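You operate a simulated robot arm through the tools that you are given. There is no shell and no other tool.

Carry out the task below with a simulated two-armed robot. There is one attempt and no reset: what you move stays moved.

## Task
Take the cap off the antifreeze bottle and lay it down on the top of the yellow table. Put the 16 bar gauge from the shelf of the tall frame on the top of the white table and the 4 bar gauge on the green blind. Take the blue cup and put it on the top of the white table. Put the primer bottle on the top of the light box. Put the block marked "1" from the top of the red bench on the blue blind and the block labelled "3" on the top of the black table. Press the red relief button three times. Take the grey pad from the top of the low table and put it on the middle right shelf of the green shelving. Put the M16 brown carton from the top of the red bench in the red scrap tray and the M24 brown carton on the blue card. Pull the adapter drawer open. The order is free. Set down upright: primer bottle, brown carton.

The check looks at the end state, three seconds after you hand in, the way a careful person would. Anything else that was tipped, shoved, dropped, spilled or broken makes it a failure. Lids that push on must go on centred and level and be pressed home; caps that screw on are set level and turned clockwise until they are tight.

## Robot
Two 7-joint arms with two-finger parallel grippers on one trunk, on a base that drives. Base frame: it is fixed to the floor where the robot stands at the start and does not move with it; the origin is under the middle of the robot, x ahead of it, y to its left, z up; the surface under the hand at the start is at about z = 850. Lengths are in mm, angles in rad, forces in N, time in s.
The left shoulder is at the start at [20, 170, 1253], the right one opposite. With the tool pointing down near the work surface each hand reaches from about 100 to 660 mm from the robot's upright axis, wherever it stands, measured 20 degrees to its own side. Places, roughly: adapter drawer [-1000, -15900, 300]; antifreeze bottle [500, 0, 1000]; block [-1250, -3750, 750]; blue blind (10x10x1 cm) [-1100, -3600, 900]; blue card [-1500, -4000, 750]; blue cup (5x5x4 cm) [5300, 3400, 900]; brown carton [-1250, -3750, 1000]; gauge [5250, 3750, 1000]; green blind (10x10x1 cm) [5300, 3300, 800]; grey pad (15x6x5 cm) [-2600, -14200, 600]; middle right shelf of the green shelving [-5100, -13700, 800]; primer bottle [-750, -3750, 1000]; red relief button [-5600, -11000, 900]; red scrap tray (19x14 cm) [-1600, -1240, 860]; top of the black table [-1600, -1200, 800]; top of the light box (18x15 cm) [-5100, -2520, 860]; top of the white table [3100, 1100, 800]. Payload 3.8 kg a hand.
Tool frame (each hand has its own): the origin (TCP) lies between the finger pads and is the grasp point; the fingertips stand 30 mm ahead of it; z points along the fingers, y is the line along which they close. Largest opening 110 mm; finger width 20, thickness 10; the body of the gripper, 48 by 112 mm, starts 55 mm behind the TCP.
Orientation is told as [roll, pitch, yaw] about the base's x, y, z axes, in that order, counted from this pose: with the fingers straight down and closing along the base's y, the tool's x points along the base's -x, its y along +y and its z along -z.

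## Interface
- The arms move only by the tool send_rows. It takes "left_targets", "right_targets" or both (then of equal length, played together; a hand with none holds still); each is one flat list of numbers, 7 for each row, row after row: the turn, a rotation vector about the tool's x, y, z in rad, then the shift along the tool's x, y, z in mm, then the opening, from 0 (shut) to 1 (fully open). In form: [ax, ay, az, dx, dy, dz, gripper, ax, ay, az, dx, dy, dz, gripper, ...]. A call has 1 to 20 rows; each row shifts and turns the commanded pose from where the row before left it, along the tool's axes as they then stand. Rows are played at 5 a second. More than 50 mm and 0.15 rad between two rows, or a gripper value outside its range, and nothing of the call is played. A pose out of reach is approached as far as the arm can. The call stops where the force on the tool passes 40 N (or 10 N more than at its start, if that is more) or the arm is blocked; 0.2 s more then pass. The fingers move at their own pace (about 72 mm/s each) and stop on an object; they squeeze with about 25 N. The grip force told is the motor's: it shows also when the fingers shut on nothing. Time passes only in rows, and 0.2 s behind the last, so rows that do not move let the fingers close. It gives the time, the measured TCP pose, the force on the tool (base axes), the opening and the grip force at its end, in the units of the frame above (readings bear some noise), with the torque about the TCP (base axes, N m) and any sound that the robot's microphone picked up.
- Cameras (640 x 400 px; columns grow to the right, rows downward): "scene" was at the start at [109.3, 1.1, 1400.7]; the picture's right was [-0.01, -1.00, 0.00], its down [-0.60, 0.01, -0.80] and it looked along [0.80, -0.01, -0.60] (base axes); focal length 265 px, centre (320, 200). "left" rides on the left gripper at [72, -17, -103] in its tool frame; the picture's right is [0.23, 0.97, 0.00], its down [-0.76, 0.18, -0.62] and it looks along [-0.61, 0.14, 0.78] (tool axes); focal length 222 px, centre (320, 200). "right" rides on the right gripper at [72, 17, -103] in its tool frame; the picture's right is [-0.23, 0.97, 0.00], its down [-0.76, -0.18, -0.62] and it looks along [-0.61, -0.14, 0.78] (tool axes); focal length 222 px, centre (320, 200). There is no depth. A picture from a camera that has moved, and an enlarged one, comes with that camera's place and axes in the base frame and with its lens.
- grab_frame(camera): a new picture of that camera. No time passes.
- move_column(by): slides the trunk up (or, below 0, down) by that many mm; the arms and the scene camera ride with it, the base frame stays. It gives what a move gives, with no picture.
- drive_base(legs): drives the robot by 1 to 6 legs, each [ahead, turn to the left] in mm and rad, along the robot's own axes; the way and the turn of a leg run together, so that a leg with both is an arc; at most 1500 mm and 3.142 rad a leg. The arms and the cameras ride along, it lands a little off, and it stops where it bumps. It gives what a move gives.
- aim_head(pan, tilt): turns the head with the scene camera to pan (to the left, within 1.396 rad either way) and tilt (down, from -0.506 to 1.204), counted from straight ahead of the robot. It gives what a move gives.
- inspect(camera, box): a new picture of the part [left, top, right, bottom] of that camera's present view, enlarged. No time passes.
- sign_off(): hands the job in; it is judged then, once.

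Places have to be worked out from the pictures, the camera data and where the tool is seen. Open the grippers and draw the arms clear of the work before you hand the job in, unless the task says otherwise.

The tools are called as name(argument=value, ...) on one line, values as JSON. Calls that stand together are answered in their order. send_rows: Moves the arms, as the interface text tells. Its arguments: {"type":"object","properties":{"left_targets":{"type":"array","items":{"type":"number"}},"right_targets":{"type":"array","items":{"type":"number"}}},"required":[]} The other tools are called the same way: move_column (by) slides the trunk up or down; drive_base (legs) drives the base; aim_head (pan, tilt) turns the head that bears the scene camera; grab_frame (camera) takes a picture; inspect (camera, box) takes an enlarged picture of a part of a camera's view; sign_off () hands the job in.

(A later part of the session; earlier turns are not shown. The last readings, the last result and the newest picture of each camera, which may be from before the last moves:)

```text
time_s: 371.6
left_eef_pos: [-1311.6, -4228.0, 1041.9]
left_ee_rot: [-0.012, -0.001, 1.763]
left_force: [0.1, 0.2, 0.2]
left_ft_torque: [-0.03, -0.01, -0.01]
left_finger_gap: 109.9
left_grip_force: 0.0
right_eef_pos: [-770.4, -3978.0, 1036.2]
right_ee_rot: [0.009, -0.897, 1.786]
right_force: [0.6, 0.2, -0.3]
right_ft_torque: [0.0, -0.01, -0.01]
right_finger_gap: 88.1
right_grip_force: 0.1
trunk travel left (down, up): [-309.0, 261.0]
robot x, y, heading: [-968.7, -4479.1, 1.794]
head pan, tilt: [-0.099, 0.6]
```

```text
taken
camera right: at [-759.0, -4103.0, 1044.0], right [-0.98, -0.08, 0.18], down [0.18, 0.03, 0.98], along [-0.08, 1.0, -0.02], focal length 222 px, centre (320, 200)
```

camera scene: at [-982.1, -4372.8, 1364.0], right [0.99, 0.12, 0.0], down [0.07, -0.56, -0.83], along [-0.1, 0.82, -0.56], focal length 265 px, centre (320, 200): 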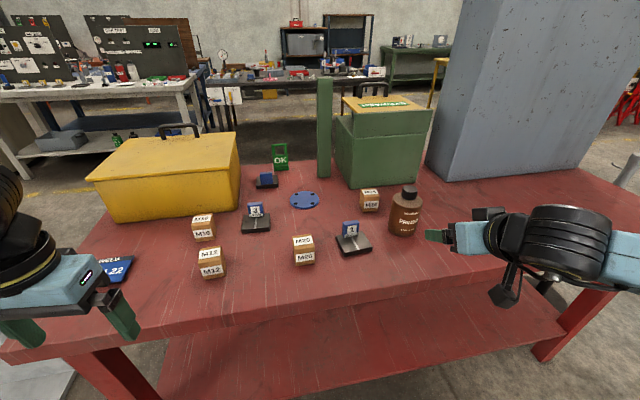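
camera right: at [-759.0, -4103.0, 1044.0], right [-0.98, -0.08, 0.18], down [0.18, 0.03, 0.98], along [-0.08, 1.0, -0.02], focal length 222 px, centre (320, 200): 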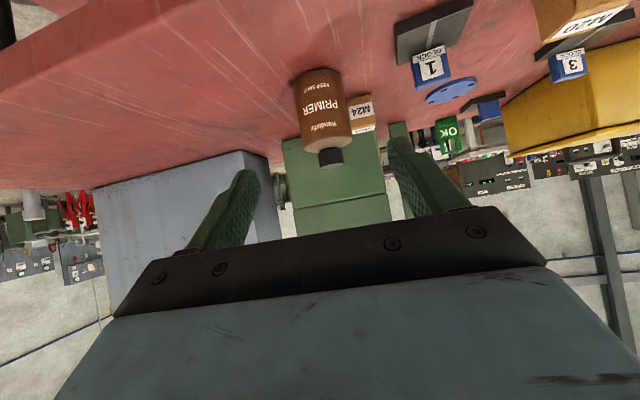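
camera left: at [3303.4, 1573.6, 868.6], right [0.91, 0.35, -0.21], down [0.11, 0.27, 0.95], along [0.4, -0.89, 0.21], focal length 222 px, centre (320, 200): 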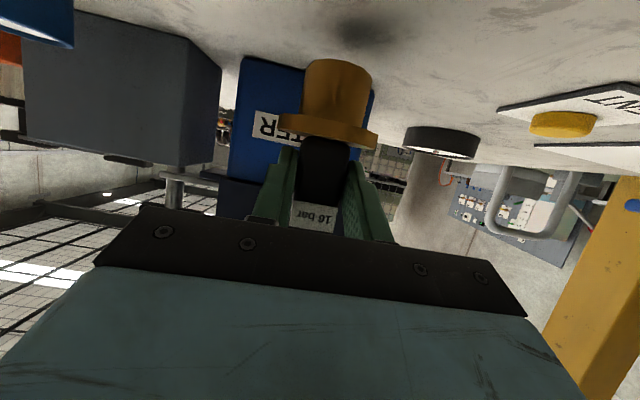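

The primer's cap is at about [−816, −3728, 971] (cap ≈39 mm, body ≈96 mm). It blocks the way to M24, so I'll shift it aside first. I drive 100 mm closer.

drive_base(legs=[[100, 0]])

grab_frame(camera="right")

inspect(camera="scene", box=[300, 140, 460, 260])

```text
time_s: 372.7
left_eef_pos: [-1333.7, -4129.3, 1042.5]
left_ee_rot: [-0.013, 0.0, 1.763]
left_force: [-1.0, 0.0, -0.6]
left_ft_torque: [-0.01, -0.02, -0.02]
left_finger_gap: 110.2
left_grip_force: 0.0
right_eef_pos: [-792.2, -3880.1, 1037.0]
right_ee_rot: [0.01, -0.896, 1.786]
right_force: [-0.4, 1.1, -0.6]
right_ft_torque: [-0.01, -0.01, 0.02]
right_finger_gap: 88.1
right_grip_force: 0.1
trunk travel left (down, up): [-309.0, 261.0]
robot x, y, heading: [-991.9, -4389.6, 1.789]
head pan, tilt: [-0.099, 0.6]
```

```text
taken
camera right: at [-780.8, -4004.9, 1043.7], right [-0.98, -0.07, 0.18], down [0.18, 0.03, 0.98], along [-0.08, 1.0, -0.02], focal length 222 px, centre (320, 200)
```

right: 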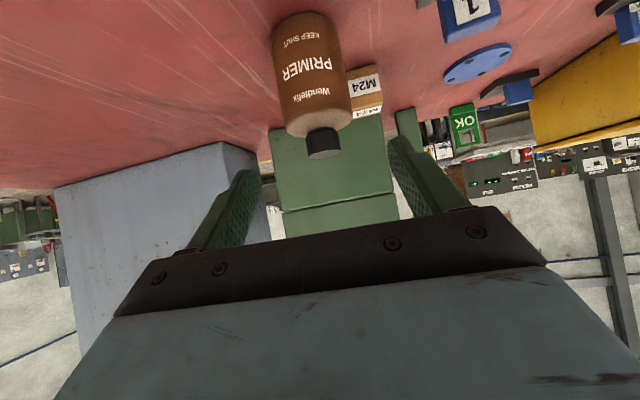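

```text
3.33 times, centred on (380, 200) of scene
camera zoom: at [-1004.1, -4274.2, 1363.8], right [0.99, 0.12, 0.0], down [0.07, -0.56, -0.82], along [-0.1, 0.82, -0.57], focal length 885 px, centre (120, 200)
```

zoom: 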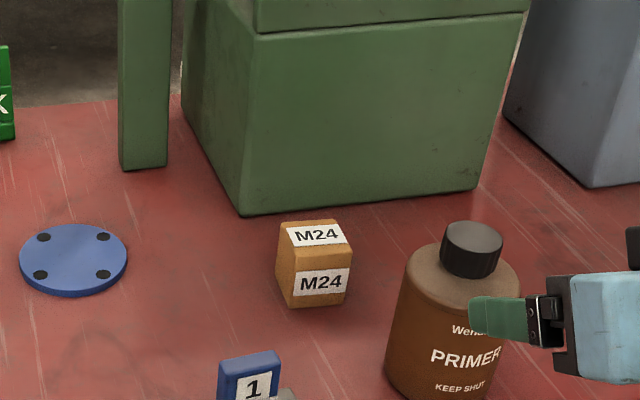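

The cap lies on the hand's axis. I move in toward it.

send_rows(right_targets=[0, 0, 0, -12.5, -2.7, 17, 0.8, 0, 0, 0, -12.5, -2.7, 17, 0.8, 0, 0, 0, -12.5, -2.7, 17, 0.8, 0, 0, 0, 0, 0, 27, 0.7, 0, 0, 0, 0, 0, 27, 0.7, 0, 0, 0, 0, 0, 27, 0.7, 0, 0, 0, 0, 0, 0, 0.7])

grab_frame(camera="right")

inspect(camera="scene", box=[300, 140, 460, 260])

```text
time_s: 374.3
left_eef_pos: [-1332.9, -4129.7, 1043.8]
left_ee_rot: [-0.012, 0.002, 1.763]
left_force: [0.7, 0.3, -0.1]
left_ft_torque: [-0.01, -0.04, 0.01]
left_finger_gap: 109.8
left_grip_force: 0.1
right_eef_pos: [-811.8, -3755.7, 983.1]
right_ee_rot: [0.007, -0.897, 1.786]
right_force: [0.9, 0.0, 1.0]
right_ft_torque: [0.0, 0.03, 0.04]
right_finger_gap: 76.7
right_grip_force: 0.0
trunk travel left (down, up): [-309.0, 261.0]
robot x, y, heading: [-991.9, -4386.7, 1.788]
head pan, tilt: [-0.099, 0.6]
```

```text
taken
camera right: at [-800.3, -3880.9, 990.4], right [-0.98, -0.08, 0.18], down [0.18, 0.03, 0.98], along [-0.08, 1.0, -0.01], focal length 222 px, centre (320, 200)
```

right: 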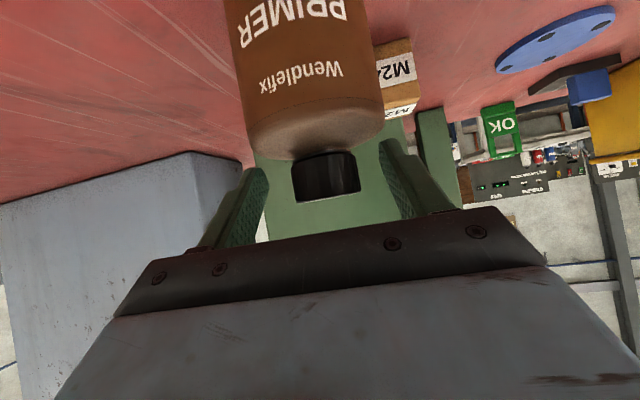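

```text
3.33 times, centred on (380, 200) of scene
camera zoom: at [-1003.7, -4275.6, 1363.9], right [0.99, 0.12, 0.0], down [0.07, -0.56, -0.83], along [-0.1, 0.82, -0.56], focal length 885 px, centre (120, 200)
```

zoom: 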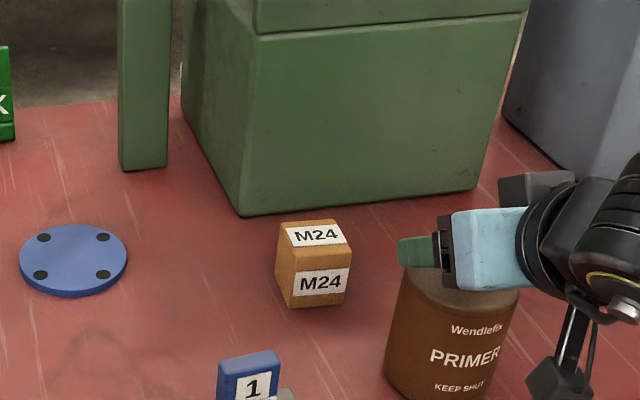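

Nearly there. I advance 16 mm, lower 4 mm and close on the cap.

send_rows(right_targets=[0, 0, 0, 3, 0, 8, 0.7, 0, 0, 0, 3, 0, 8, 0.7, 0, 0, 0, 0, 0, 0, 0.4, 0, 0, 0, 0, 0, 0, 0.2, 0, 0, 0, 0, 0, 0, 0.2, 0, 0, 0, 0, 0, 0, 0.2])

grab_frame(camera="right")

```text
time_s: 375.0
left_eef_pos: [-1332.8, -4129.3, 1042.7]
left_ee_rot: [-0.012, -0.001, 1.762]
left_force: [-0.2, 0.0, -0.1]
left_ft_torque: [-0.04, 0.05, 0.02]
left_finger_gap: 110.1
left_grip_force: 0.1
right_eef_pos: [-816.6, -3740.3, 982.5]
right_ee_rot: [0.03, -0.93, 1.775]
right_force: [1.9, 1.7, 9.6]
right_ft_torque: [0.26, -0.53, -0.22]
right_finger_gap: 57.0
right_grip_force: 12.9
trunk travel left (down, up): [-309.0, 261.0]
robot x, y, heading: [-989.6, -4388.2, 1.792]
head pan, tilt: [-0.099, 0.6]
stopped in row 3 (right hand): the force on the tool passed its limit at 44 N (the readings are from after the stop); the commanded pose is now the measured one
```

```text
taken
camera right: at [-805.0, -3866.7, 986.2], right [-0.98, -0.09, 0.2], down [0.2, 0.0, 0.98], along [-0.09, 1.0, 0.02], focal length 222 px, centre (320, 200)
```

right: 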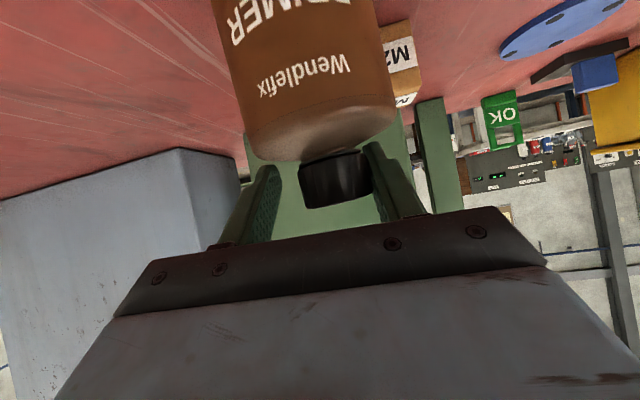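

The fingertips touched the bottle's shoulder. I back off upward and check the bottle.

send_rows(right_targets=[0, 0, 0, -8, 0, -8, 0.6, 0, 0, 0, -8, 0, -8, 0.7, 0, 0, 0, 0, 0, 0, 0.7])

inspect(camera="scene", box=[340, 170, 440, 250])

grab_frame(camera="right")

```text
time_s: 375.8
left_eef_pos: [-1333.7, -4130.6, 1043.5]
left_ee_rot: [-0.015, 0.0, 1.764]
left_force: [-0.1, 1.0, 0.0]
left_ft_torque: [0.01, 0.0, 0.01]
left_finger_gap: 110.1
left_grip_force: 0.1
right_eef_pos: [-818.2, -3746.4, 1000.7]
right_ee_rot: [0.027, -0.919, 1.78]
right_force: [-0.2, -0.1, 0.2]
right_ft_torque: [0.01, 0.0, 0.03]
right_finger_gap: 77.0
right_grip_force: 0.0
trunk travel left (down, up): [-309.0, 261.0]
robot x, y, heading: [-988.7, -4386.1, 1.787]
head pan, tilt: [-0.099, 0.6]
```

```text
5.00 times, centred on (390, 210) of scene
camera zoom: at [-1003.9, -4275.4, 1363.9], right [0.99, 0.12, 0.0], down [0.07, -0.56, -0.82], along [-0.1, 0.82, -0.57], focal length 1327 px, centre (-30, 150)
```

zoom: 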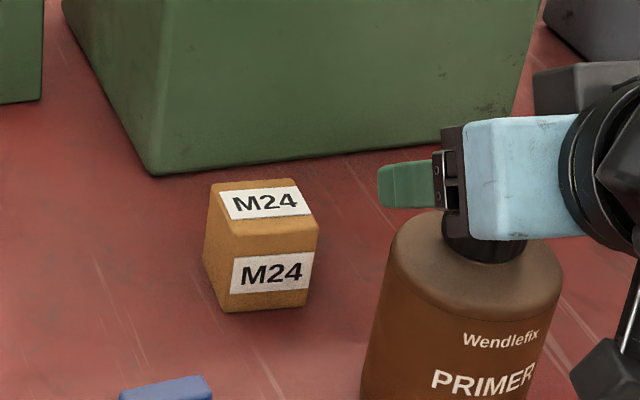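

```text
taken
camera right: at [-805.1, -3872.0, 1005.3], right [-0.98, -0.09, 0.2], down [0.2, 0.01, 0.98], along [-0.09, 1.0, 0.01], focal length 222 px, centre (320, 200)
```

right: 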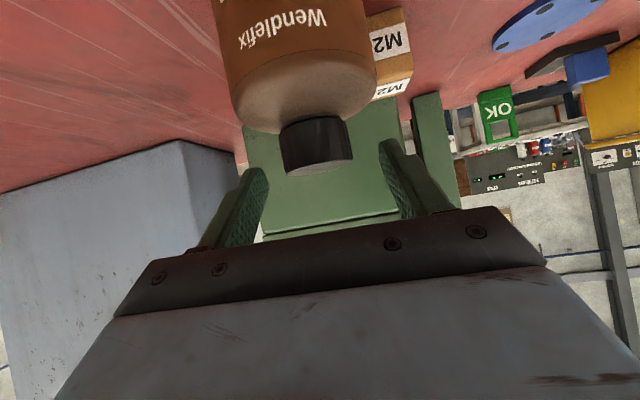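

The bottle is upright; the cap actually spans z≈957–989. I re-approach higher so the fingers clear the shoulder.

send_rows(right_targets=[0, 0, 0, 5.5, 0, 10, 0.7, 0, 0, 0, 5.5, 0, 10, 0.7, 0, 0, 0, 0, 0, 0, 0.7])

grab_frame(camera="right")

```text
time_s: 376.6
left_eef_pos: [-1332.8, -4130.0, 1043.9]
left_ee_rot: [-0.012, 0.001, 1.764]
left_force: [-0.4, -0.6, -0.1]
left_ft_torque: [-0.03, 0.04, -0.02]
left_finger_gap: 110.0
left_grip_force: 0.1
right_eef_pos: [-820.1, -3738.5, 981.0]
right_ee_rot: [0.029, -0.921, 1.779]
right_force: [0.5, -0.3, -0.6]
right_ft_torque: [0.05, 0.0, 0.03]
right_finger_gap: 76.6
right_grip_force: 0.0
trunk travel left (down, up): [-309.0, 261.0]
robot x, y, heading: [-992.2, -4384.5, 1.79]
head pan, tilt: [-0.099, 0.6]
```

```text
taken
camera right: at [-807.0, -3863.4, 984.9], right [-0.98, -0.09, 0.2], down [0.2, 0.01, 0.98], along [-0.09, 1.0, 0.01], focal length 222 px, centre (320, 200)
```

right: 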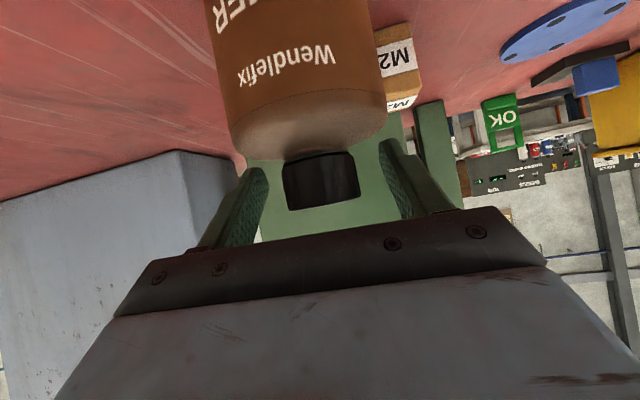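

No contact; the cap is between the fingers. I close.

send_rows(right_targets=[0, 0, 0, -1, 0, 2, 0.5, 0, 0, 0, 0, 0, 0, 0.3, 0, 0, 0, 0, 0, 0, 0.2, 0, 0, 0, 0, 0, 0, 0.2, 0, 0, 0, 0, 0, 0, 0.2])

grab_frame(camera="right")

```text
time_s: 377.8
left_eef_pos: [-1334.7, -4131.7, 1044.8]
left_ee_rot: [-0.013, -0.001, 1.763]
left_force: [0.9, 0.0, 0.3]
left_ft_torque: [0.01, 0.04, 0.0]
left_finger_gap: 110.2
left_grip_force: 0.0
right_eef_pos: [-821.6, -3735.1, 983.2]
right_ee_rot: [0.027, -0.925, 1.781]
right_force: [-2.0, 2.4, 16.1]
right_ft_torque: [0.6, -0.41, 0.08]
right_finger_gap: 33.1
right_grip_force: 25.5
trunk travel left (down, up): [-309.0, 261.0]
robot x, y, heading: [-992.3, -4388.5, 1.788]
head pan, tilt: [-0.099, 0.6]
```

```text
taken
camera right: at [-808.4, -3861.5, 986.9], right [-0.98, -0.09, 0.2], down [0.2, 0.01, 0.98], along [-0.09, 1.0, 0.01], focal length 222 px, centre (320, 200)
```

right: 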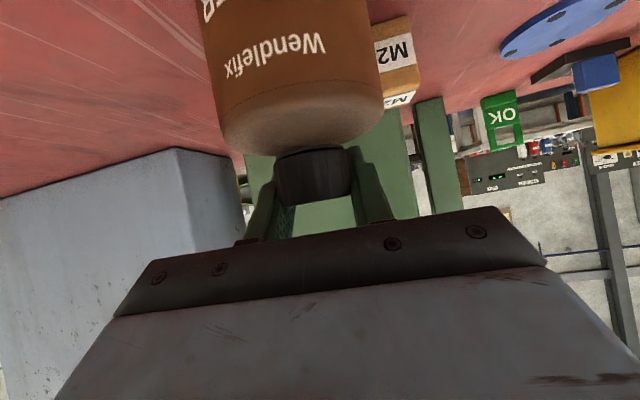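

Gripped at 33 mm. I lift slowly by 25 mm to see the bottle follows.

send_rows(right_targets=[0, 0, 0, -4, 0, -3, 0.15, 0, 0, 0, -4, 0, -3, 0.15, 0, 0, 0, -6, 0, -4.5, 0.15, 0, 0, 0, -6, 0, -4.5, 0.15, 0, 0, 0, 0, 0, 0, 0.15])

grab_frame(camera="right")

inspect(camera="scene", box=[300, 140, 460, 260])

```text
time_s: 379.0
left_eef_pos: [-1332.8, -4130.1, 1043.1]
left_ee_rot: [-0.013, 0.001, 1.761]
left_force: [-1.0, 0.5, 0.0]
left_ft_torque: [0.01, 0.0, -0.02]
left_finger_gap: 110.2
left_grip_force: 0.1
right_eef_pos: [-820.5, -3734.3, 1005.1]
right_ee_rot: [0.027, -0.919, 1.779]
right_force: [0.8, -0.3, -3.9]
right_ft_torque: [0.04, -0.03, 0.0]
right_finger_gap: 33.6
right_grip_force: 24.9
trunk travel left (down, up): [-309.0, 261.0]
robot x, y, heading: [-990.9, -4387.7, 1.789]
head pan, tilt: [-0.099, 0.6]
```

```text
taken
camera right: at [-807.1, -3860.2, 1009.7], right [-0.98, -0.09, 0.2], down [0.2, 0.01, 0.98], along [-0.09, 1.0, 0.0], focal length 222 px, centre (320, 200)
```

right: 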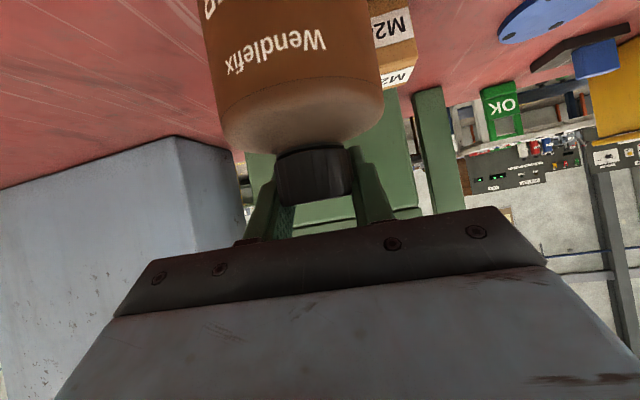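

```text
3.33 times, centred on (380, 200) of scene
camera zoom: at [-1003.8, -4275.1, 1363.8], right [0.99, 0.12, 0.0], down [0.07, -0.56, -0.82], along [-0.1, 0.82, -0.57], focal length 885 px, centre (120, 200)
```

zoom: 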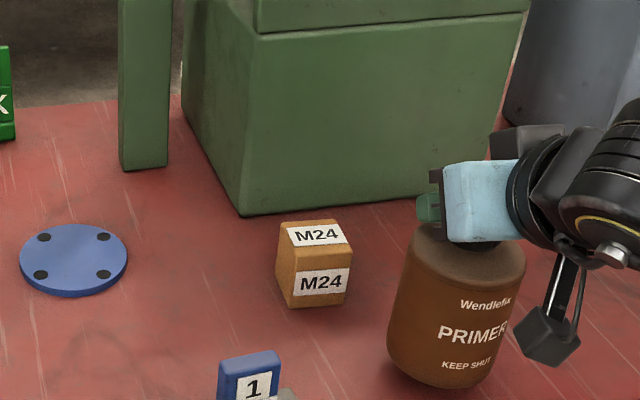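

The bottle hangs freely (~4 N). Before choosing where to set it I look at where the right forearm runs.

aim_head(pan=-0.8, tilt=0.6)

grab_frame(camera="scene")

```text
time_s: 380.1
left_eef_pos: [-1332.7, -4129.3, 1043.5]
left_ee_rot: [-0.012, 0.001, 1.762]
left_force: [0.1, -0.6, 0.5]
left_ft_torque: [-0.03, 0.03, 0.0]
left_finger_gap: 109.8
left_grip_force: 0.1
right_eef_pos: [-820.7, -3734.5, 1006.1]
right_ee_rot: [0.027, -0.918, 1.778]
right_force: [-0.3, -0.6, -6.1]
right_ft_torque: [0.06, 0.02, -0.01]
right_finger_gap: 33.5
right_grip_force: 25.2
trunk travel left (down, up): [-309.0, 261.0]
robot x, y, heading: [-992.0, -4386.1, 1.794]
head pan, tilt: [-0.799, 0.6]
```

```text
taken
camera scene: at [-944.8, -4288.9, 1363.9], right [0.84, -0.55, 0.0], down [-0.31, -0.47, -0.82], along [0.45, 0.69, -0.57], focal length 265 px, centre (320, 200)
```

scene: 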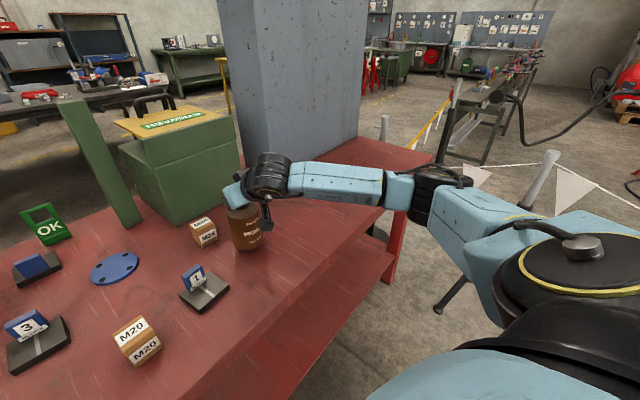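

The forearm would conflict with the bottle if set to the right, so I'll keep the primer in the right hand and take it to the light box first, picking M16 with the left hand now. I pull the primer back/up and extend the left hand toward M16.

send_rows(right_targets=[0, 0, 0, 0, 0, -16, 0.15, 0, 0, 0, 0, 0, -16, 0.15, 0, 0, 0, 0, 0, -16, 0.15, 0, 0, 0, 0, 0, -16, 0.15, 0, 0, 0, 0, 0, -16, 0.15, 0, 0, 0, 0, 0, -16, 0.15, 0, 0, 0, 0, 0, 0, 0.15, 0, 0, 0, 0, 0, 0, 0.15, 0, 0, 0, 0, 0, 0, 0.15], left_targets=[0, 0, 0, -31, -7.5, 3, 0.85, 0, 0, 0, -31, -7.5, 3, 0.85, 0, 0, 0, -31, -7.5, 3, 0.85, 0, 0, 0, -31, -7.5, 3, 0.85, 0, 0, 0, -31, -7.5, 3, 0.85, 0, 0, 0, -31, -7.5, 3, 0.85, 0, 0, 0, -31, -7.5, 3, 0.85, 0, 0, 0, -31, -7.5, 3, 0.85, 0, 0, 0, 0, 0, 0, 0.85])

grab_frame(camera="left")

aim_head(pan=0.3, tilt=0.7)

grab_frame(camera="scene")

```text
time_s: 382.1
left_eef_pos: [-1320.7, -3875.7, 1018.3]
left_ee_rot: [-0.011, 0.001, 1.763]
left_force: [0.5, -0.8, 0.5]
left_ft_torque: [0.02, 0.0, 0.0]
left_finger_gap: 93.6
left_grip_force: 0.1
right_eef_pos: [-802.5, -3808.6, 1063.4]
right_ee_rot: [0.027, -0.92, 1.78]
right_force: [-0.3, 0.3, -4.8]
right_ft_torque: [0.05, 0.02, 0.04]
right_finger_gap: 33.8
right_grip_force: 24.7
trunk travel left (down, up): [-309.0, 261.0]
robot x, y, heading: [-990.2, -4383.6, 1.791]
head pan, tilt: [-0.799, 0.6]
```

```text
taken
camera left: at [-1291.6, -3944.9, 1123.2], right [-0.91, -0.41, -0.01], down [-0.33, 0.71, 0.62], along [-0.25, 0.57, -0.78], focal length 222 px, centre (320, 200)
```

left: 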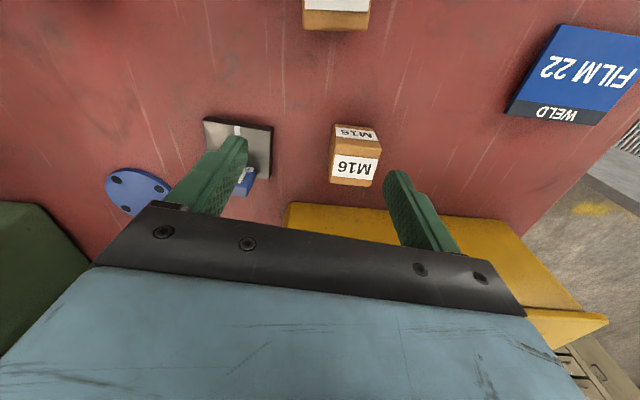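

```text
time_s: 383.4
left_eef_pos: [-1319.3, -3876.3, 1019.9]
left_ee_rot: [-0.011, 0.0, 1.763]
left_force: [-0.1, 0.0, 0.0]
left_ft_torque: [0.01, 0.01, 0.02]
left_finger_gap: 93.5
left_grip_force: 0.0
right_eef_pos: [-803.1, -3809.0, 1063.8]
right_ee_rot: [0.028, -0.921, 1.779]
right_force: [0.5, -0.3, -3.6]
right_ft_torque: [0.04, 0.01, -0.01]
right_finger_gap: 33.3
right_grip_force: 24.6
trunk travel left (down, up): [-309.0, 261.0]
robot x, y, heading: [-991.6, -4382.1, 1.792]
head pan, tilt: [0.3, 0.7]
```

```text
taken
camera scene: at [-1035.3, -4289.2, 1355.2], right [0.87, 0.5, 0.0], down [0.32, -0.56, -0.76], along [-0.38, 0.66, -0.64], focal length 265 px, centre (320, 200)
```

scene: 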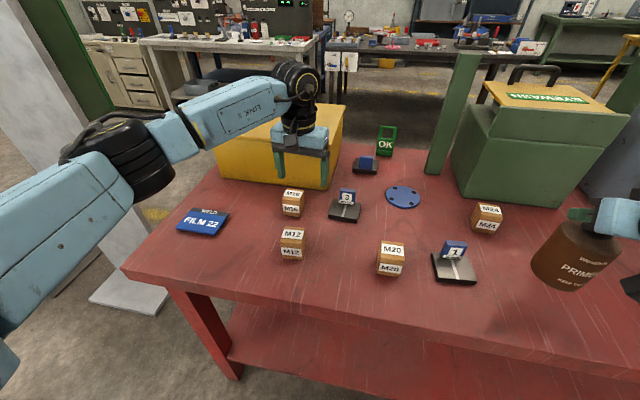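

M16's centre is at about [−1379, −3842], 50 mm wide and ~56 mm tall. I align above it.

send_rows(left_targets=[0, 0, 0, -22.3, 26, 20, 0.85, 0, 0, 0, -22.4, 26, 20, 0.85, 0, 0, -0.06, 0, 0, 20, 0.85, 0, 0, 0, 0, 0, 0, 0.85])

grab_frame(camera="left")

```text
time_s: 384.4
left_eef_pos: [-1381.8, -3840.7, 958.9]
left_ee_rot: [-0.013, 0.0, 1.823]
left_force: [0.3, -0.5, -0.4]
left_ft_torque: [0.0, 0.03, 0.03]
left_finger_gap: 93.3
left_grip_force: 0.0
right_eef_pos: [-802.6, -3808.0, 1063.0]
right_ee_rot: [0.028, -0.92, 1.78]
right_force: [0.3, 0.6, -4.5]
right_ft_torque: [0.05, 0.05, 0.01]
right_finger_gap: 33.4
right_grip_force: 25.5
trunk travel left (down, up): [-309.0, 261.0]
robot x, y, heading: [-989.9, -4384.3, 1.789]
head pan, tilt: [0.3, 0.7]
```

```text
taken
camera left: at [-1347.7, -3907.8, 1063.9], right [-0.89, -0.46, -0.01], down [-0.37, 0.69, 0.62], along [-0.28, 0.55, -0.78], focal length 222 px, centre (320, 200)
```

left: 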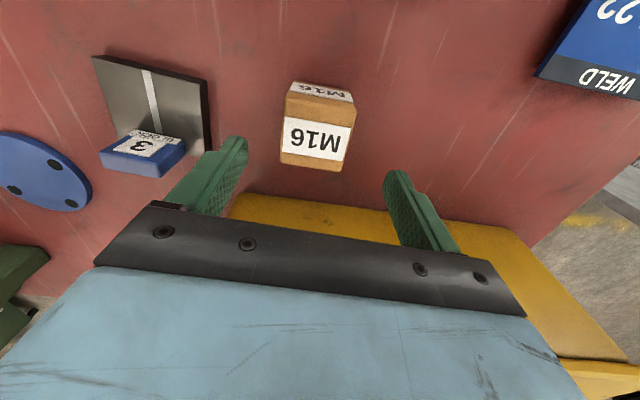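

Aligned within a few mm; I descend to z≈880 with 7 mm correction and look.

send_rows(left_targets=[0, 0, 0, 7, -1, 26, 0.85, 0, 0, 0, 0, 0, 27, 0.85, 0, 0, 0, 0, 0, 26, 0.85, 0, 0, 0, 0, 0, 0, 0.85])

grab_frame(camera="left")

inspect(camera="scene", box=[200, 90, 400, 260])

```text
time_s: 385.4
left_eef_pos: [-1377.2, -3846.4, 881.8]
left_ee_rot: [-0.013, -0.004, 1.825]
left_force: [-0.2, 0.0, 5.0]
left_ft_torque: [-0.1, 0.26, 0.03]
left_finger_gap: 93.5
left_grip_force: 0.7
right_eef_pos: [-803.3, -3808.8, 1063.9]
right_ee_rot: [0.027, -0.92, 1.779]
right_force: [0.9, -0.4, -4.7]
right_ft_torque: [0.05, 0.03, 0.02]
right_finger_gap: 33.6
right_grip_force: 24.9
trunk travel left (down, up): [-309.0, 261.0]
robot x, y, heading: [-989.2, -4385.1, 1.792]
head pan, tilt: [0.3, 0.7]
```

```text
taken
camera left: at [-1343.4, -3913.5, 984.9], right [-0.89, -0.46, -0.01], down [-0.37, 0.69, 0.62], along [-0.28, 0.56, -0.78], focal length 222 px, centre (320, 200)
```

left: 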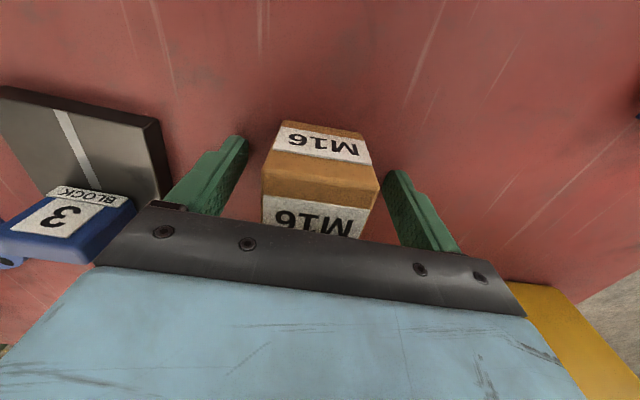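

```text
2.35 times, centred on (300, 175) of scene
camera zoom: at [-1035.1, -4289.7, 1355.4], right [0.87, 0.5, 0.0], down [0.32, -0.56, -0.77], along [-0.38, 0.66, -0.64], focal length 625 px, centre (367, 259)
```

zoom: 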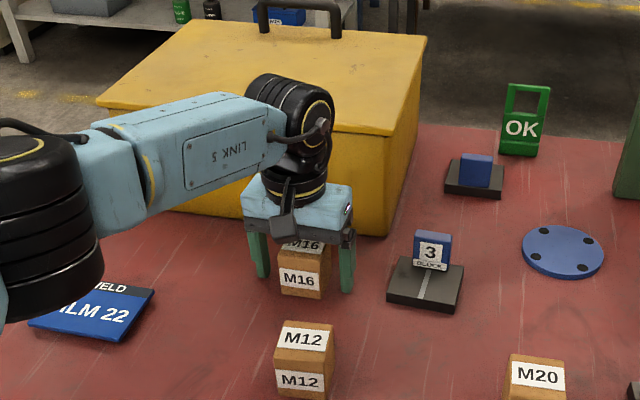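

A light contact at the fingertips (the bench). I rise 4 mm and close on M16.

send_rows(left_targets=[0, 0, 0, 0, 0, -4, 0.85, 0, 0, 0, 0, 0, 0, 0.6, 0, 0, 0, 0, 0, 0, 0.4, 0, 0, 0, 0, 0, 0, 0.3, 0, 0, 0, 0, 0, 0, 0.3, 0, 0, 0, 0, 0, 0, 0.3])

grab_frame(camera="left")

```text
time_s: 386.8
left_eef_pos: [-1378.2, -3848.0, 883.8]
left_ee_rot: [-0.011, 0.0, 1.82]
left_force: [1.1, 0.0, -0.2]
left_ft_torque: [0.01, 0.03, 0.0]
left_finger_gap: 50.2
left_grip_force: 25.0
right_eef_pos: [-802.9, -3809.4, 1064.0]
right_ee_rot: [0.027, -0.919, 1.779]
right_force: [-0.1, -0.7, -5.5]
right_ft_torque: [0.04, 0.0, -0.02]
right_finger_gap: 33.9
right_grip_force: 24.6
trunk travel left (down, up): [-309.0, 261.0]
robot x, y, heading: [-987.2, -4386.2, 1.789]
head pan, tilt: [0.3, 0.7]
```

```text
taken
camera left: at [-1343.7, -3913.4, 988.2], right [-0.89, -0.46, -0.01], down [-0.37, 0.69, 0.62], along [-0.28, 0.55, -0.78], focal length 222 px, centre (320, 200)
```

left: 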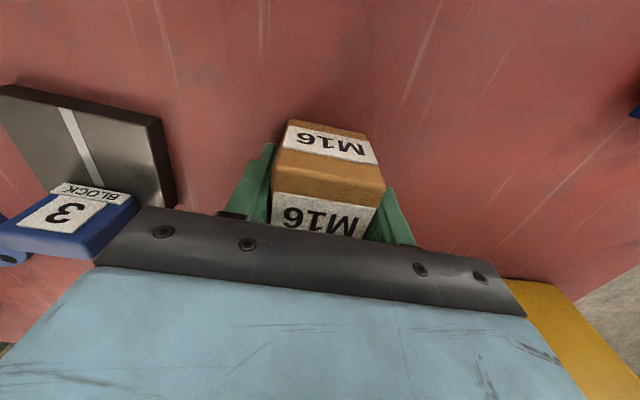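

M16 is gripped. I lift it, back the robot away from the bench and retract the left hand.

send_rows(left_targets=[0, 0, 0, 0, 0, -30, 0.3, 0, 0, 0, 0, 0, -35, 0.3, 0, 0, 0, 0, 0, -35, 0.3, 0, 0, 0, 0, 0, -35, 0.3, 0, 0, 0, 0, 0, 0, 0.3])

drive_base(legs=[[-470, 0]])

send_rows(left_targets=[0, 0, 0, 30, 0, -15, 0.3, 0, 0, 0, 30, 0, -15, 0.3, 0, 0, 0, 30, 0, -15, 0.3, 0, 0, 0, 30, 0, -15, 0.3, 0, 0, 0, 30, 0, -15, 0.3, 0, 0, 0, 0, 0, 0, 0.3])

grab_frame(camera="scene")

```text
time_s: 388.0
left_eef_pos: [-1379.5, -3846.3, 1018.4]
left_ee_rot: [-0.013, 0.002, 1.823]
left_force: [-0.1, -0.1, -3.3]
left_ft_torque: [0.03, 0.03, 0.06]
left_finger_gap: 50.3
left_grip_force: 25.2
right_eef_pos: [-802.5, -3809.2, 1062.5]
right_ee_rot: [0.028, -0.917, 1.779]
right_force: [0.2, 0.6, -4.7]
right_ft_torque: [0.06, 0.01, 0.02]
right_finger_gap: 33.6
right_grip_force: 24.7
trunk travel left (down, up): [-309.0, 261.0]
robot x, y, heading: [-990.2, -4386.6, 1.791]
head pan, tilt: [0.3, 0.7]
```

```text
time_s: 390.8
left_eef_pos: [-1276.8, -4293.7, 1017.7]
left_ee_rot: [-0.013, 0.0, 1.816]
left_force: [-0.5, 0.0, -3.1]
left_ft_torque: [0.04, 0.02, -0.01]
left_finger_gap: 50.1
left_grip_force: 24.8
right_eef_pos: [-700.7, -4259.1, 1062.8]
right_ee_rot: [0.028, -0.921, 1.772]
right_force: [0.3, 0.9, -4.3]
right_ft_torque: [0.01, -0.02, -0.01]
right_finger_gap: 33.6
right_grip_force: 24.8
trunk travel left (down, up): [-309.0, 261.0]
robot x, y, heading: [-891.9, -4835.5, 1.787]
head pan, tilt: [0.3, 0.7]
```

```text
time_s: 392.2
left_eef_pos: [-1241.9, -4439.5, 1093.7]
left_ee_rot: [-0.013, 0.002, 1.817]
left_force: [0.4, -0.3, -3.6]
left_ft_torque: [-0.01, -0.02, -0.01]
left_finger_gap: 50.2
left_grip_force: 24.5
right_eef_pos: [-699.3, -4258.9, 1062.6]
right_ee_rot: [0.029, -0.918, 1.772]
right_force: [0.0, 0.5, -5.2]
right_ft_torque: [0.05, 0.02, 0.01]
right_finger_gap: 33.3
right_grip_force: 24.9
trunk travel left (down, up): [-309.0, 261.0]
robot x, y, heading: [-891.8, -4836.5, 1.787]
head pan, tilt: [0.3, 0.7]
```

```text
taken
camera scene: at [-935.9, -4737.0, 1355.2], right [0.87, 0.49, 0.0], down [0.32, -0.56, -0.76], along [-0.38, 0.67, -0.64], focal length 265 px, centre (320, 200)
```

scene: 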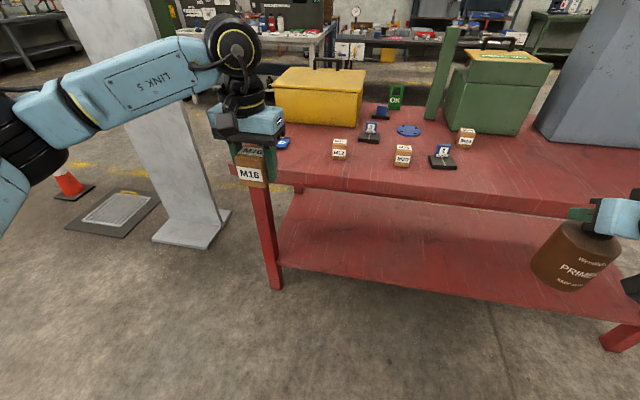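

Both items are held. I drive west behind the post, then north toward the light-box bench.

drive_base(legs=[[0, 1.42], [1500, 0], [1500, 0], [305, 0], [0, -1.309]])

aim_head(pan=0.0, tilt=0.35)

grab_frame(camera="scene")

```text
time_s: 415.0
left_eef_pos: [-4558.0, -4555.3, 1092.6]
left_ee_rot: [-0.013, 0.002, 1.855]
left_force: [-0.1, 0.4, -2.8]
left_ft_torque: [0.0, 0.02, 0.01]
left_finger_gap: 49.8
left_grip_force: 24.8
right_eef_pos: [-4024.6, -4353.0, 1062.8]
right_ee_rot: [0.026, -0.92, 1.81]
right_force: [0.3, -0.8, -4.0]
right_ft_torque: [0.05, 0.01, 0.02]
right_finger_gap: 35.9
right_grip_force: 25.2
trunk travel left (down, up): [-309.0, 261.0]
robot x, y, heading: [-4191.6, -4936.9, 1.824]
head pan, tilt: [0.3, 0.7]
```

```text
time_s: 415.9
left_eef_pos: [-4558.2, -4555.0, 1093.9]
left_ee_rot: [-0.011, 0.002, 1.856]
left_force: [0.1, -0.4, -3.3]
left_ft_torque: [0.03, -0.02, -0.01]
left_finger_gap: 50.1
left_grip_force: 25.1
right_eef_pos: [-4025.7, -4353.2, 1062.9]
right_ee_rot: [0.026, -0.919, 1.812]
right_force: [0.2, -0.1, -4.3]
right_ft_torque: [0.06, -0.02, 0.05]
right_finger_gap: 35.9
right_grip_force: 24.8
trunk travel left (down, up): [-309.0, 261.0]
robot x, y, heading: [-4194.3, -4935.4, 1.83]
head pan, tilt: [0.0, 0.351]
```

```text
taken
camera scene: at [-4220.2, -4823.1, 1386.5], right [0.97, 0.25, 0.0], down [0.09, -0.33, -0.94], along [-0.24, 0.91, -0.34], focal length 265 px, centre (320, 200)
```

scene: 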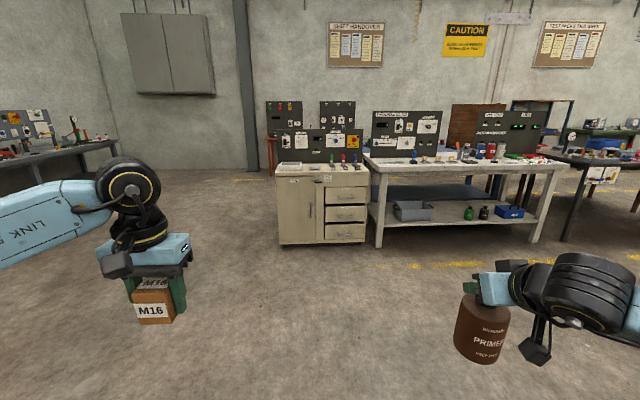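

inspect(camera="scene", box=[250, 120, 410, 220])

inspect(camera="scene", box=[440, 260, 560, 380])

```text
4.00 times, centred on (330, 170) of scene
camera zoom: at [-4220.2, -4823.1, 1386.5], right [0.97, 0.25, 0.0], down [0.09, -0.33, -0.94], along [-0.24, 0.91, -0.34], focal length 1062 px, centre (280, 320)
```

zoom: 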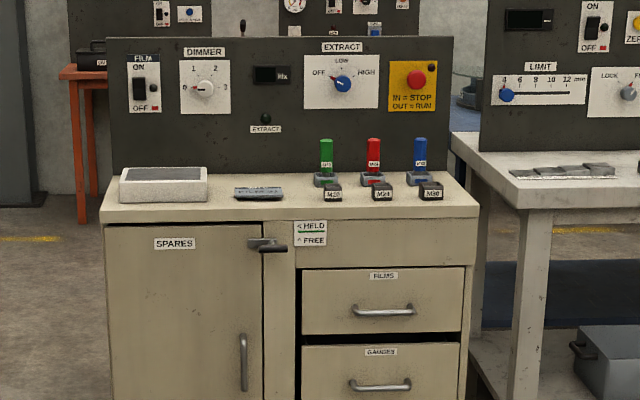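

```text
3.33 times, centred on (500, 320) of scene
camera zoom: at [-4220.2, -4823.1, 1386.5], right [0.97, 0.25, 0.0], down [0.09, -0.33, -0.94], along [-0.24, 0.91, -0.34], focal length 885 px, centre (-280, -200)
```

zoom: 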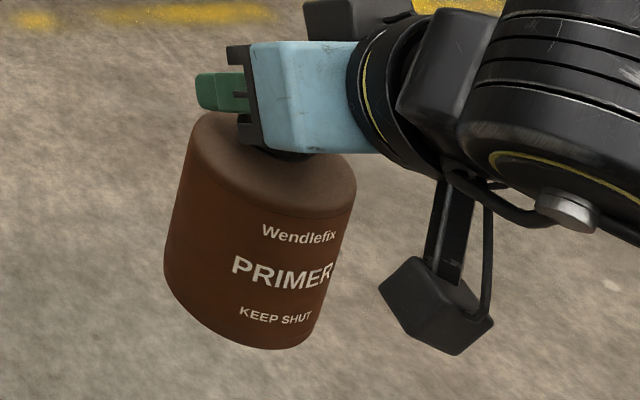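

The light box is the white box with the dark top at the left of the beige cabinet. The primer hangs a bit tilted, so I check it with the right camera.

grab_frame(camera="right")

drive_base(legs=[[0, 0.1], [1500, 0]])

grab_frame(camera="scene")

```text
taken
camera right: at [-4007.6, -4478.7, 1067.6], right [-0.97, -0.12, 0.2], down [0.2, 0.02, 0.98], along [-0.12, 0.99, 0.01], focal length 222 px, centre (320, 200)
```

right: 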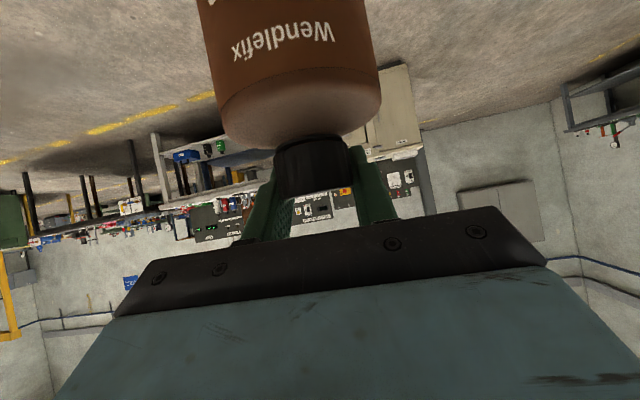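

```text
time_s: 423.9
left_eef_pos: [-5119.5, -3169.3, 1092.0]
left_ee_rot: [-0.013, 0.001, 1.957]
left_force: [1.0, 0.3, -3.3]
left_ft_torque: [-0.01, 0.02, -0.02]
left_finger_gap: 49.8
left_grip_force: 25.2
right_eef_pos: [-4608.9, -2916.1, 1062.6]
right_ee_rot: [0.029, -0.918, 1.91]
right_force: [-0.2, -0.1, -4.9]
right_ft_torque: [0.03, 0.02, -0.01]
right_finger_gap: 36.1
right_grip_force: 24.5
trunk travel left (down, up): [-309.0, 261.0]
robot x, y, heading: [-4718.2, -3513.9, 1.928]
head pan, tilt: [0.0, 0.351]
```

```text
taken
camera scene: at [-4756.0, -3402.9, 1386.6], right [0.94, 0.35, 0.0], down [0.12, -0.32, -0.94], along [-0.32, 0.88, -0.34], focal length 265 px, centre (320, 200)
```

scene: 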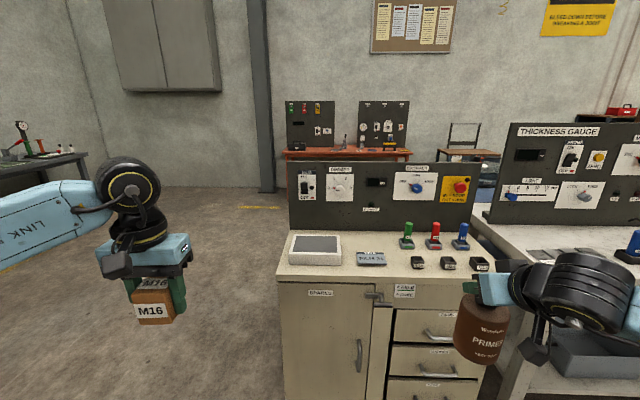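

The primer is essentially upright. The light box top centre is at about [−5094, −2543, 860]. I drive to line it up with the right hand.

drive_base(legs=[[0, 0.83], [522, 0], [0, -0.918]])

aim_head(pan=-0.3, tilt=0.5)

grab_frame(camera="scene")

grab_frame(camera="right")

```text
time_s: 431.4
left_eef_pos: [-5560.0, -2938.3, 1092.7]
left_ee_rot: [-0.013, 0.0, 1.862]
left_force: [0.4, 0.9, -3.3]
left_ft_torque: [0.0, 0.01, 0.03]
left_finger_gap: 50.1
left_grip_force: 25.3
right_eef_pos: [-5028.6, -2734.2, 1062.9]
right_ee_rot: [0.028, -0.918, 1.816]
right_force: [-0.8, -0.8, -3.8]
right_ft_torque: [0.05, -0.02, 0.0]
right_finger_gap: 36.0
right_grip_force: 25.1
trunk travel left (down, up): [-309.0, 261.0]
robot x, y, heading: [-5194.8, -3318.3, 1.831]
head pan, tilt: [0.0, 0.351]
```

```text
time_s: 432.2
left_eef_pos: [-5560.9, -2937.7, 1093.1]
left_ee_rot: [-0.012, 0.002, 1.863]
left_force: [-0.5, 0.7, -2.2]
left_ft_torque: [0.01, 0.02, 0.02]
left_finger_gap: 49.9
left_grip_force: 25.5
right_eef_pos: [-5028.8, -2734.0, 1063.6]
right_ee_rot: [0.026, -0.918, 1.817]
right_force: [-0.6, -0.5, -4.3]
right_ft_torque: [0.04, 0.06, 0.01]
right_finger_gap: 36.1
right_grip_force: 24.5
trunk travel left (down, up): [-309.0, 261.0]
robot x, y, heading: [-5194.7, -3314.4, 1.828]
head pan, tilt: [-0.3, 0.499]
```

```text
taken
camera scene: at [-5193.4, -3203.8, 1373.0], right [1.0, -0.04, 0.0], down [-0.02, -0.48, -0.88], along [0.04, 0.88, -0.48], focal length 265 px, centre (320, 200)
```

scene: 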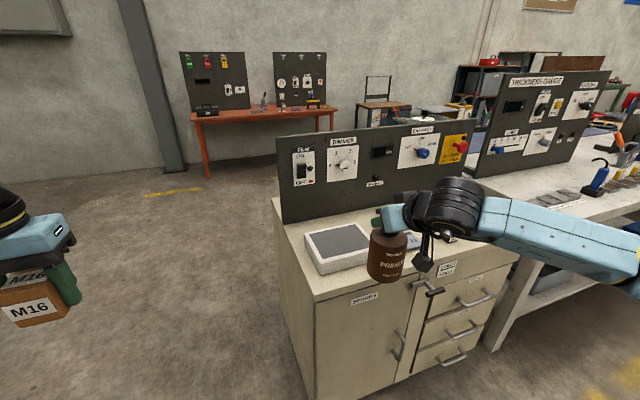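

```text
taken
camera right: at [-5010.4, -2859.1, 1067.5], right [-0.97, -0.12, 0.2], down [0.2, 0.02, 0.98], along [-0.12, 0.99, 0.01], focal length 222 px, centre (320, 200)
```

right: 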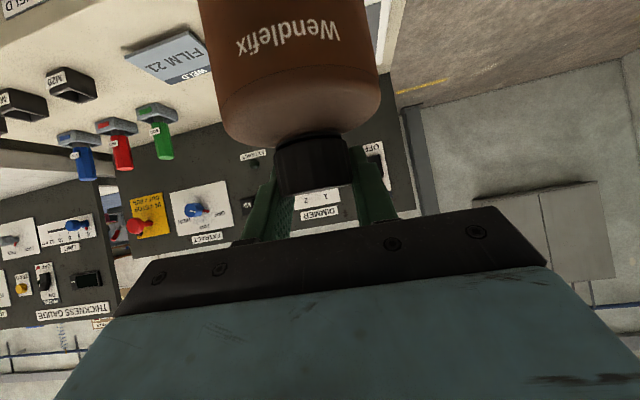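

I drive 185 mm forward so the primer comes over the light box.

drive_base(legs=[[185, 0]])

grab_frame(camera="right")

grab_frame(camera="scene")

```text
time_s: 433.7
left_eef_pos: [-5608.1, -2760.0, 1092.8]
left_ee_rot: [-0.012, 0.0, 1.859]
left_force: [-0.7, -0.3, -2.3]
left_ft_torque: [0.0, -0.04, -0.02]
left_finger_gap: 49.9
left_grip_force: 25.2
right_eef_pos: [-5075.1, -2555.9, 1062.8]
right_ee_rot: [0.026, -0.919, 1.816]
right_force: [-0.7, 0.4, -5.7]
right_ft_torque: [0.06, 0.03, -0.01]
right_finger_gap: 36.2
right_grip_force: 25.1
trunk travel left (down, up): [-309.0, 261.0]
robot x, y, heading: [-5236.7, -3140.7, 1.83]
head pan, tilt: [-0.3, 0.499]
```

```text
taken
camera right: at [-5057.2, -2680.2, 1067.2], right [-0.97, -0.12, 0.2], down [0.2, 0.02, 0.98], along [-0.12, 0.99, 0.0], focal length 222 px, centre (320, 200)
```

right: 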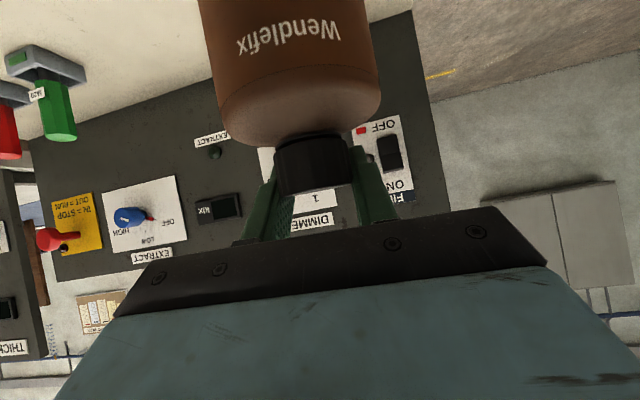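

```text
taken
camera scene: at [-5240.7, -3024.3, 1372.8], right [1.0, -0.04, 0.0], down [-0.02, -0.48, -0.88], along [0.04, 0.88, -0.48], focal length 265 px, centre (320, 200)
```

scene: 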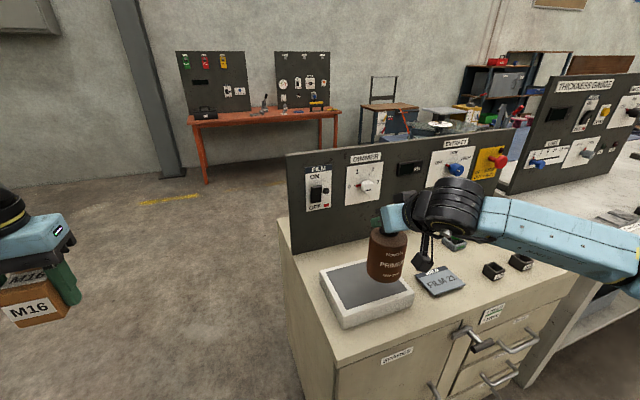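

inspect(camera="scene", box=[300, 210, 440, 340])

```text
3.08 times, centred on (370, 275) of scene
camera zoom: at [-5240.7, -3024.3, 1372.8], right [1.0, -0.04, 0.0], down [-0.02, -0.48, -0.88], along [0.04, 0.88, -0.48], focal length 817 px, centre (166, -31)
```

zoom: 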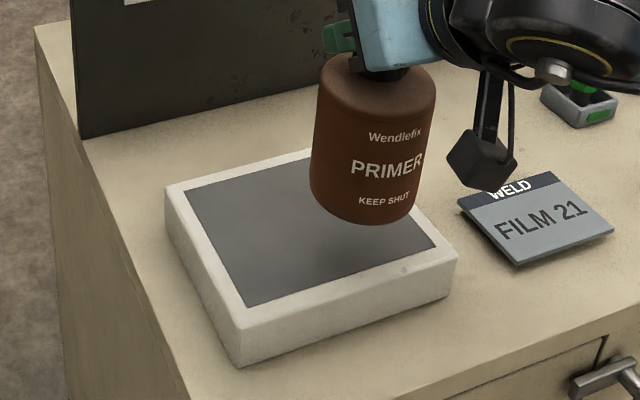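

The light box's top centre is [−5102, −2533]. I shift the primer ~27 mm forward and 20 mm left, then lower 50 mm and look.

send_rows(right_targets=[0, 0, 0, -8.2, 10.3, 10.7, 0.15, 0, 0, 0, -8.2, 10.3, 10.7, 0.15, 0, 0, 0, 8, 0, 6, 0.15, 0, 0, 0, 8, 0, 6, 0.15, 0, 0, 0, 8, 0, 6, 0.15, 0, 0, 0, 8, 0, 6, 0.15, 0, 0, 0, 8, 0, 6, 0.15, 0, 0, 0, 0, 0, 0, 0.15])

inspect(camera="scene", box=[290, 190, 450, 340])

grab_frame(camera="right")

```text
time_s: 435.5
left_eef_pos: [-5606.9, -2759.5, 1093.2]
left_ee_rot: [-0.012, 0.001, 1.861]
left_force: [0.3, 0.0, -3.0]
left_ft_torque: [0.04, 0.04, 0.02]
left_finger_gap: 50.0
left_grip_force: 25.1
right_eef_pos: [-5102.8, -2535.9, 1011.8]
right_ee_rot: [0.027, -0.918, 1.816]
right_force: [0.2, 0.0, -4.9]
right_ft_torque: [0.07, -0.01, -0.01]
right_finger_gap: 36.0
right_grip_force: 24.8
trunk travel left (down, up): [-309.0, 261.0]
robot x, y, heading: [-5240.9, -3137.6, 1.832]
head pan, tilt: [-0.3, 0.499]
```

```text
2.67 times, centred on (370, 265) of scene
camera zoom: at [-5240.5, -3025.3, 1372.9], right [1.0, -0.04, 0.0], down [-0.02, -0.48, -0.88], along [0.04, 0.88, -0.48], focal length 708 px, centre (187, 27)
```

zoom: 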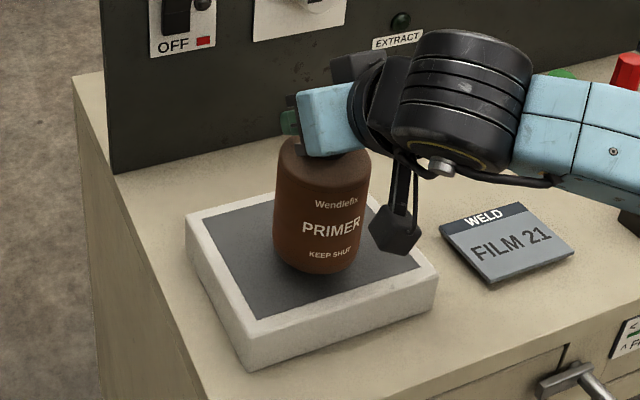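

```text
taken
camera right: at [-5085.4, -2661.2, 1017.7], right [-0.97, -0.12, 0.2], down [0.2, 0.02, 0.98], along [-0.12, 0.99, 0.0], focal length 222 px, centre (320, 200)
```

right: 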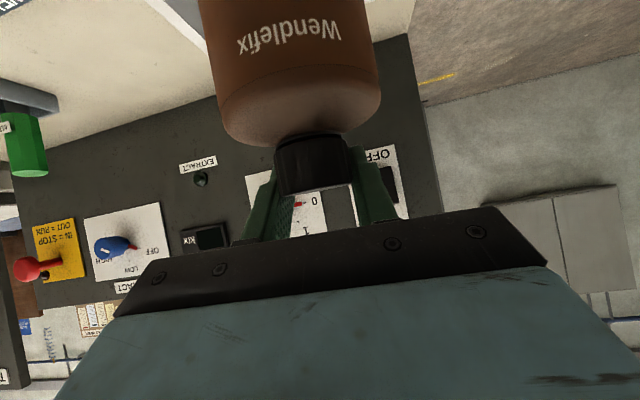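

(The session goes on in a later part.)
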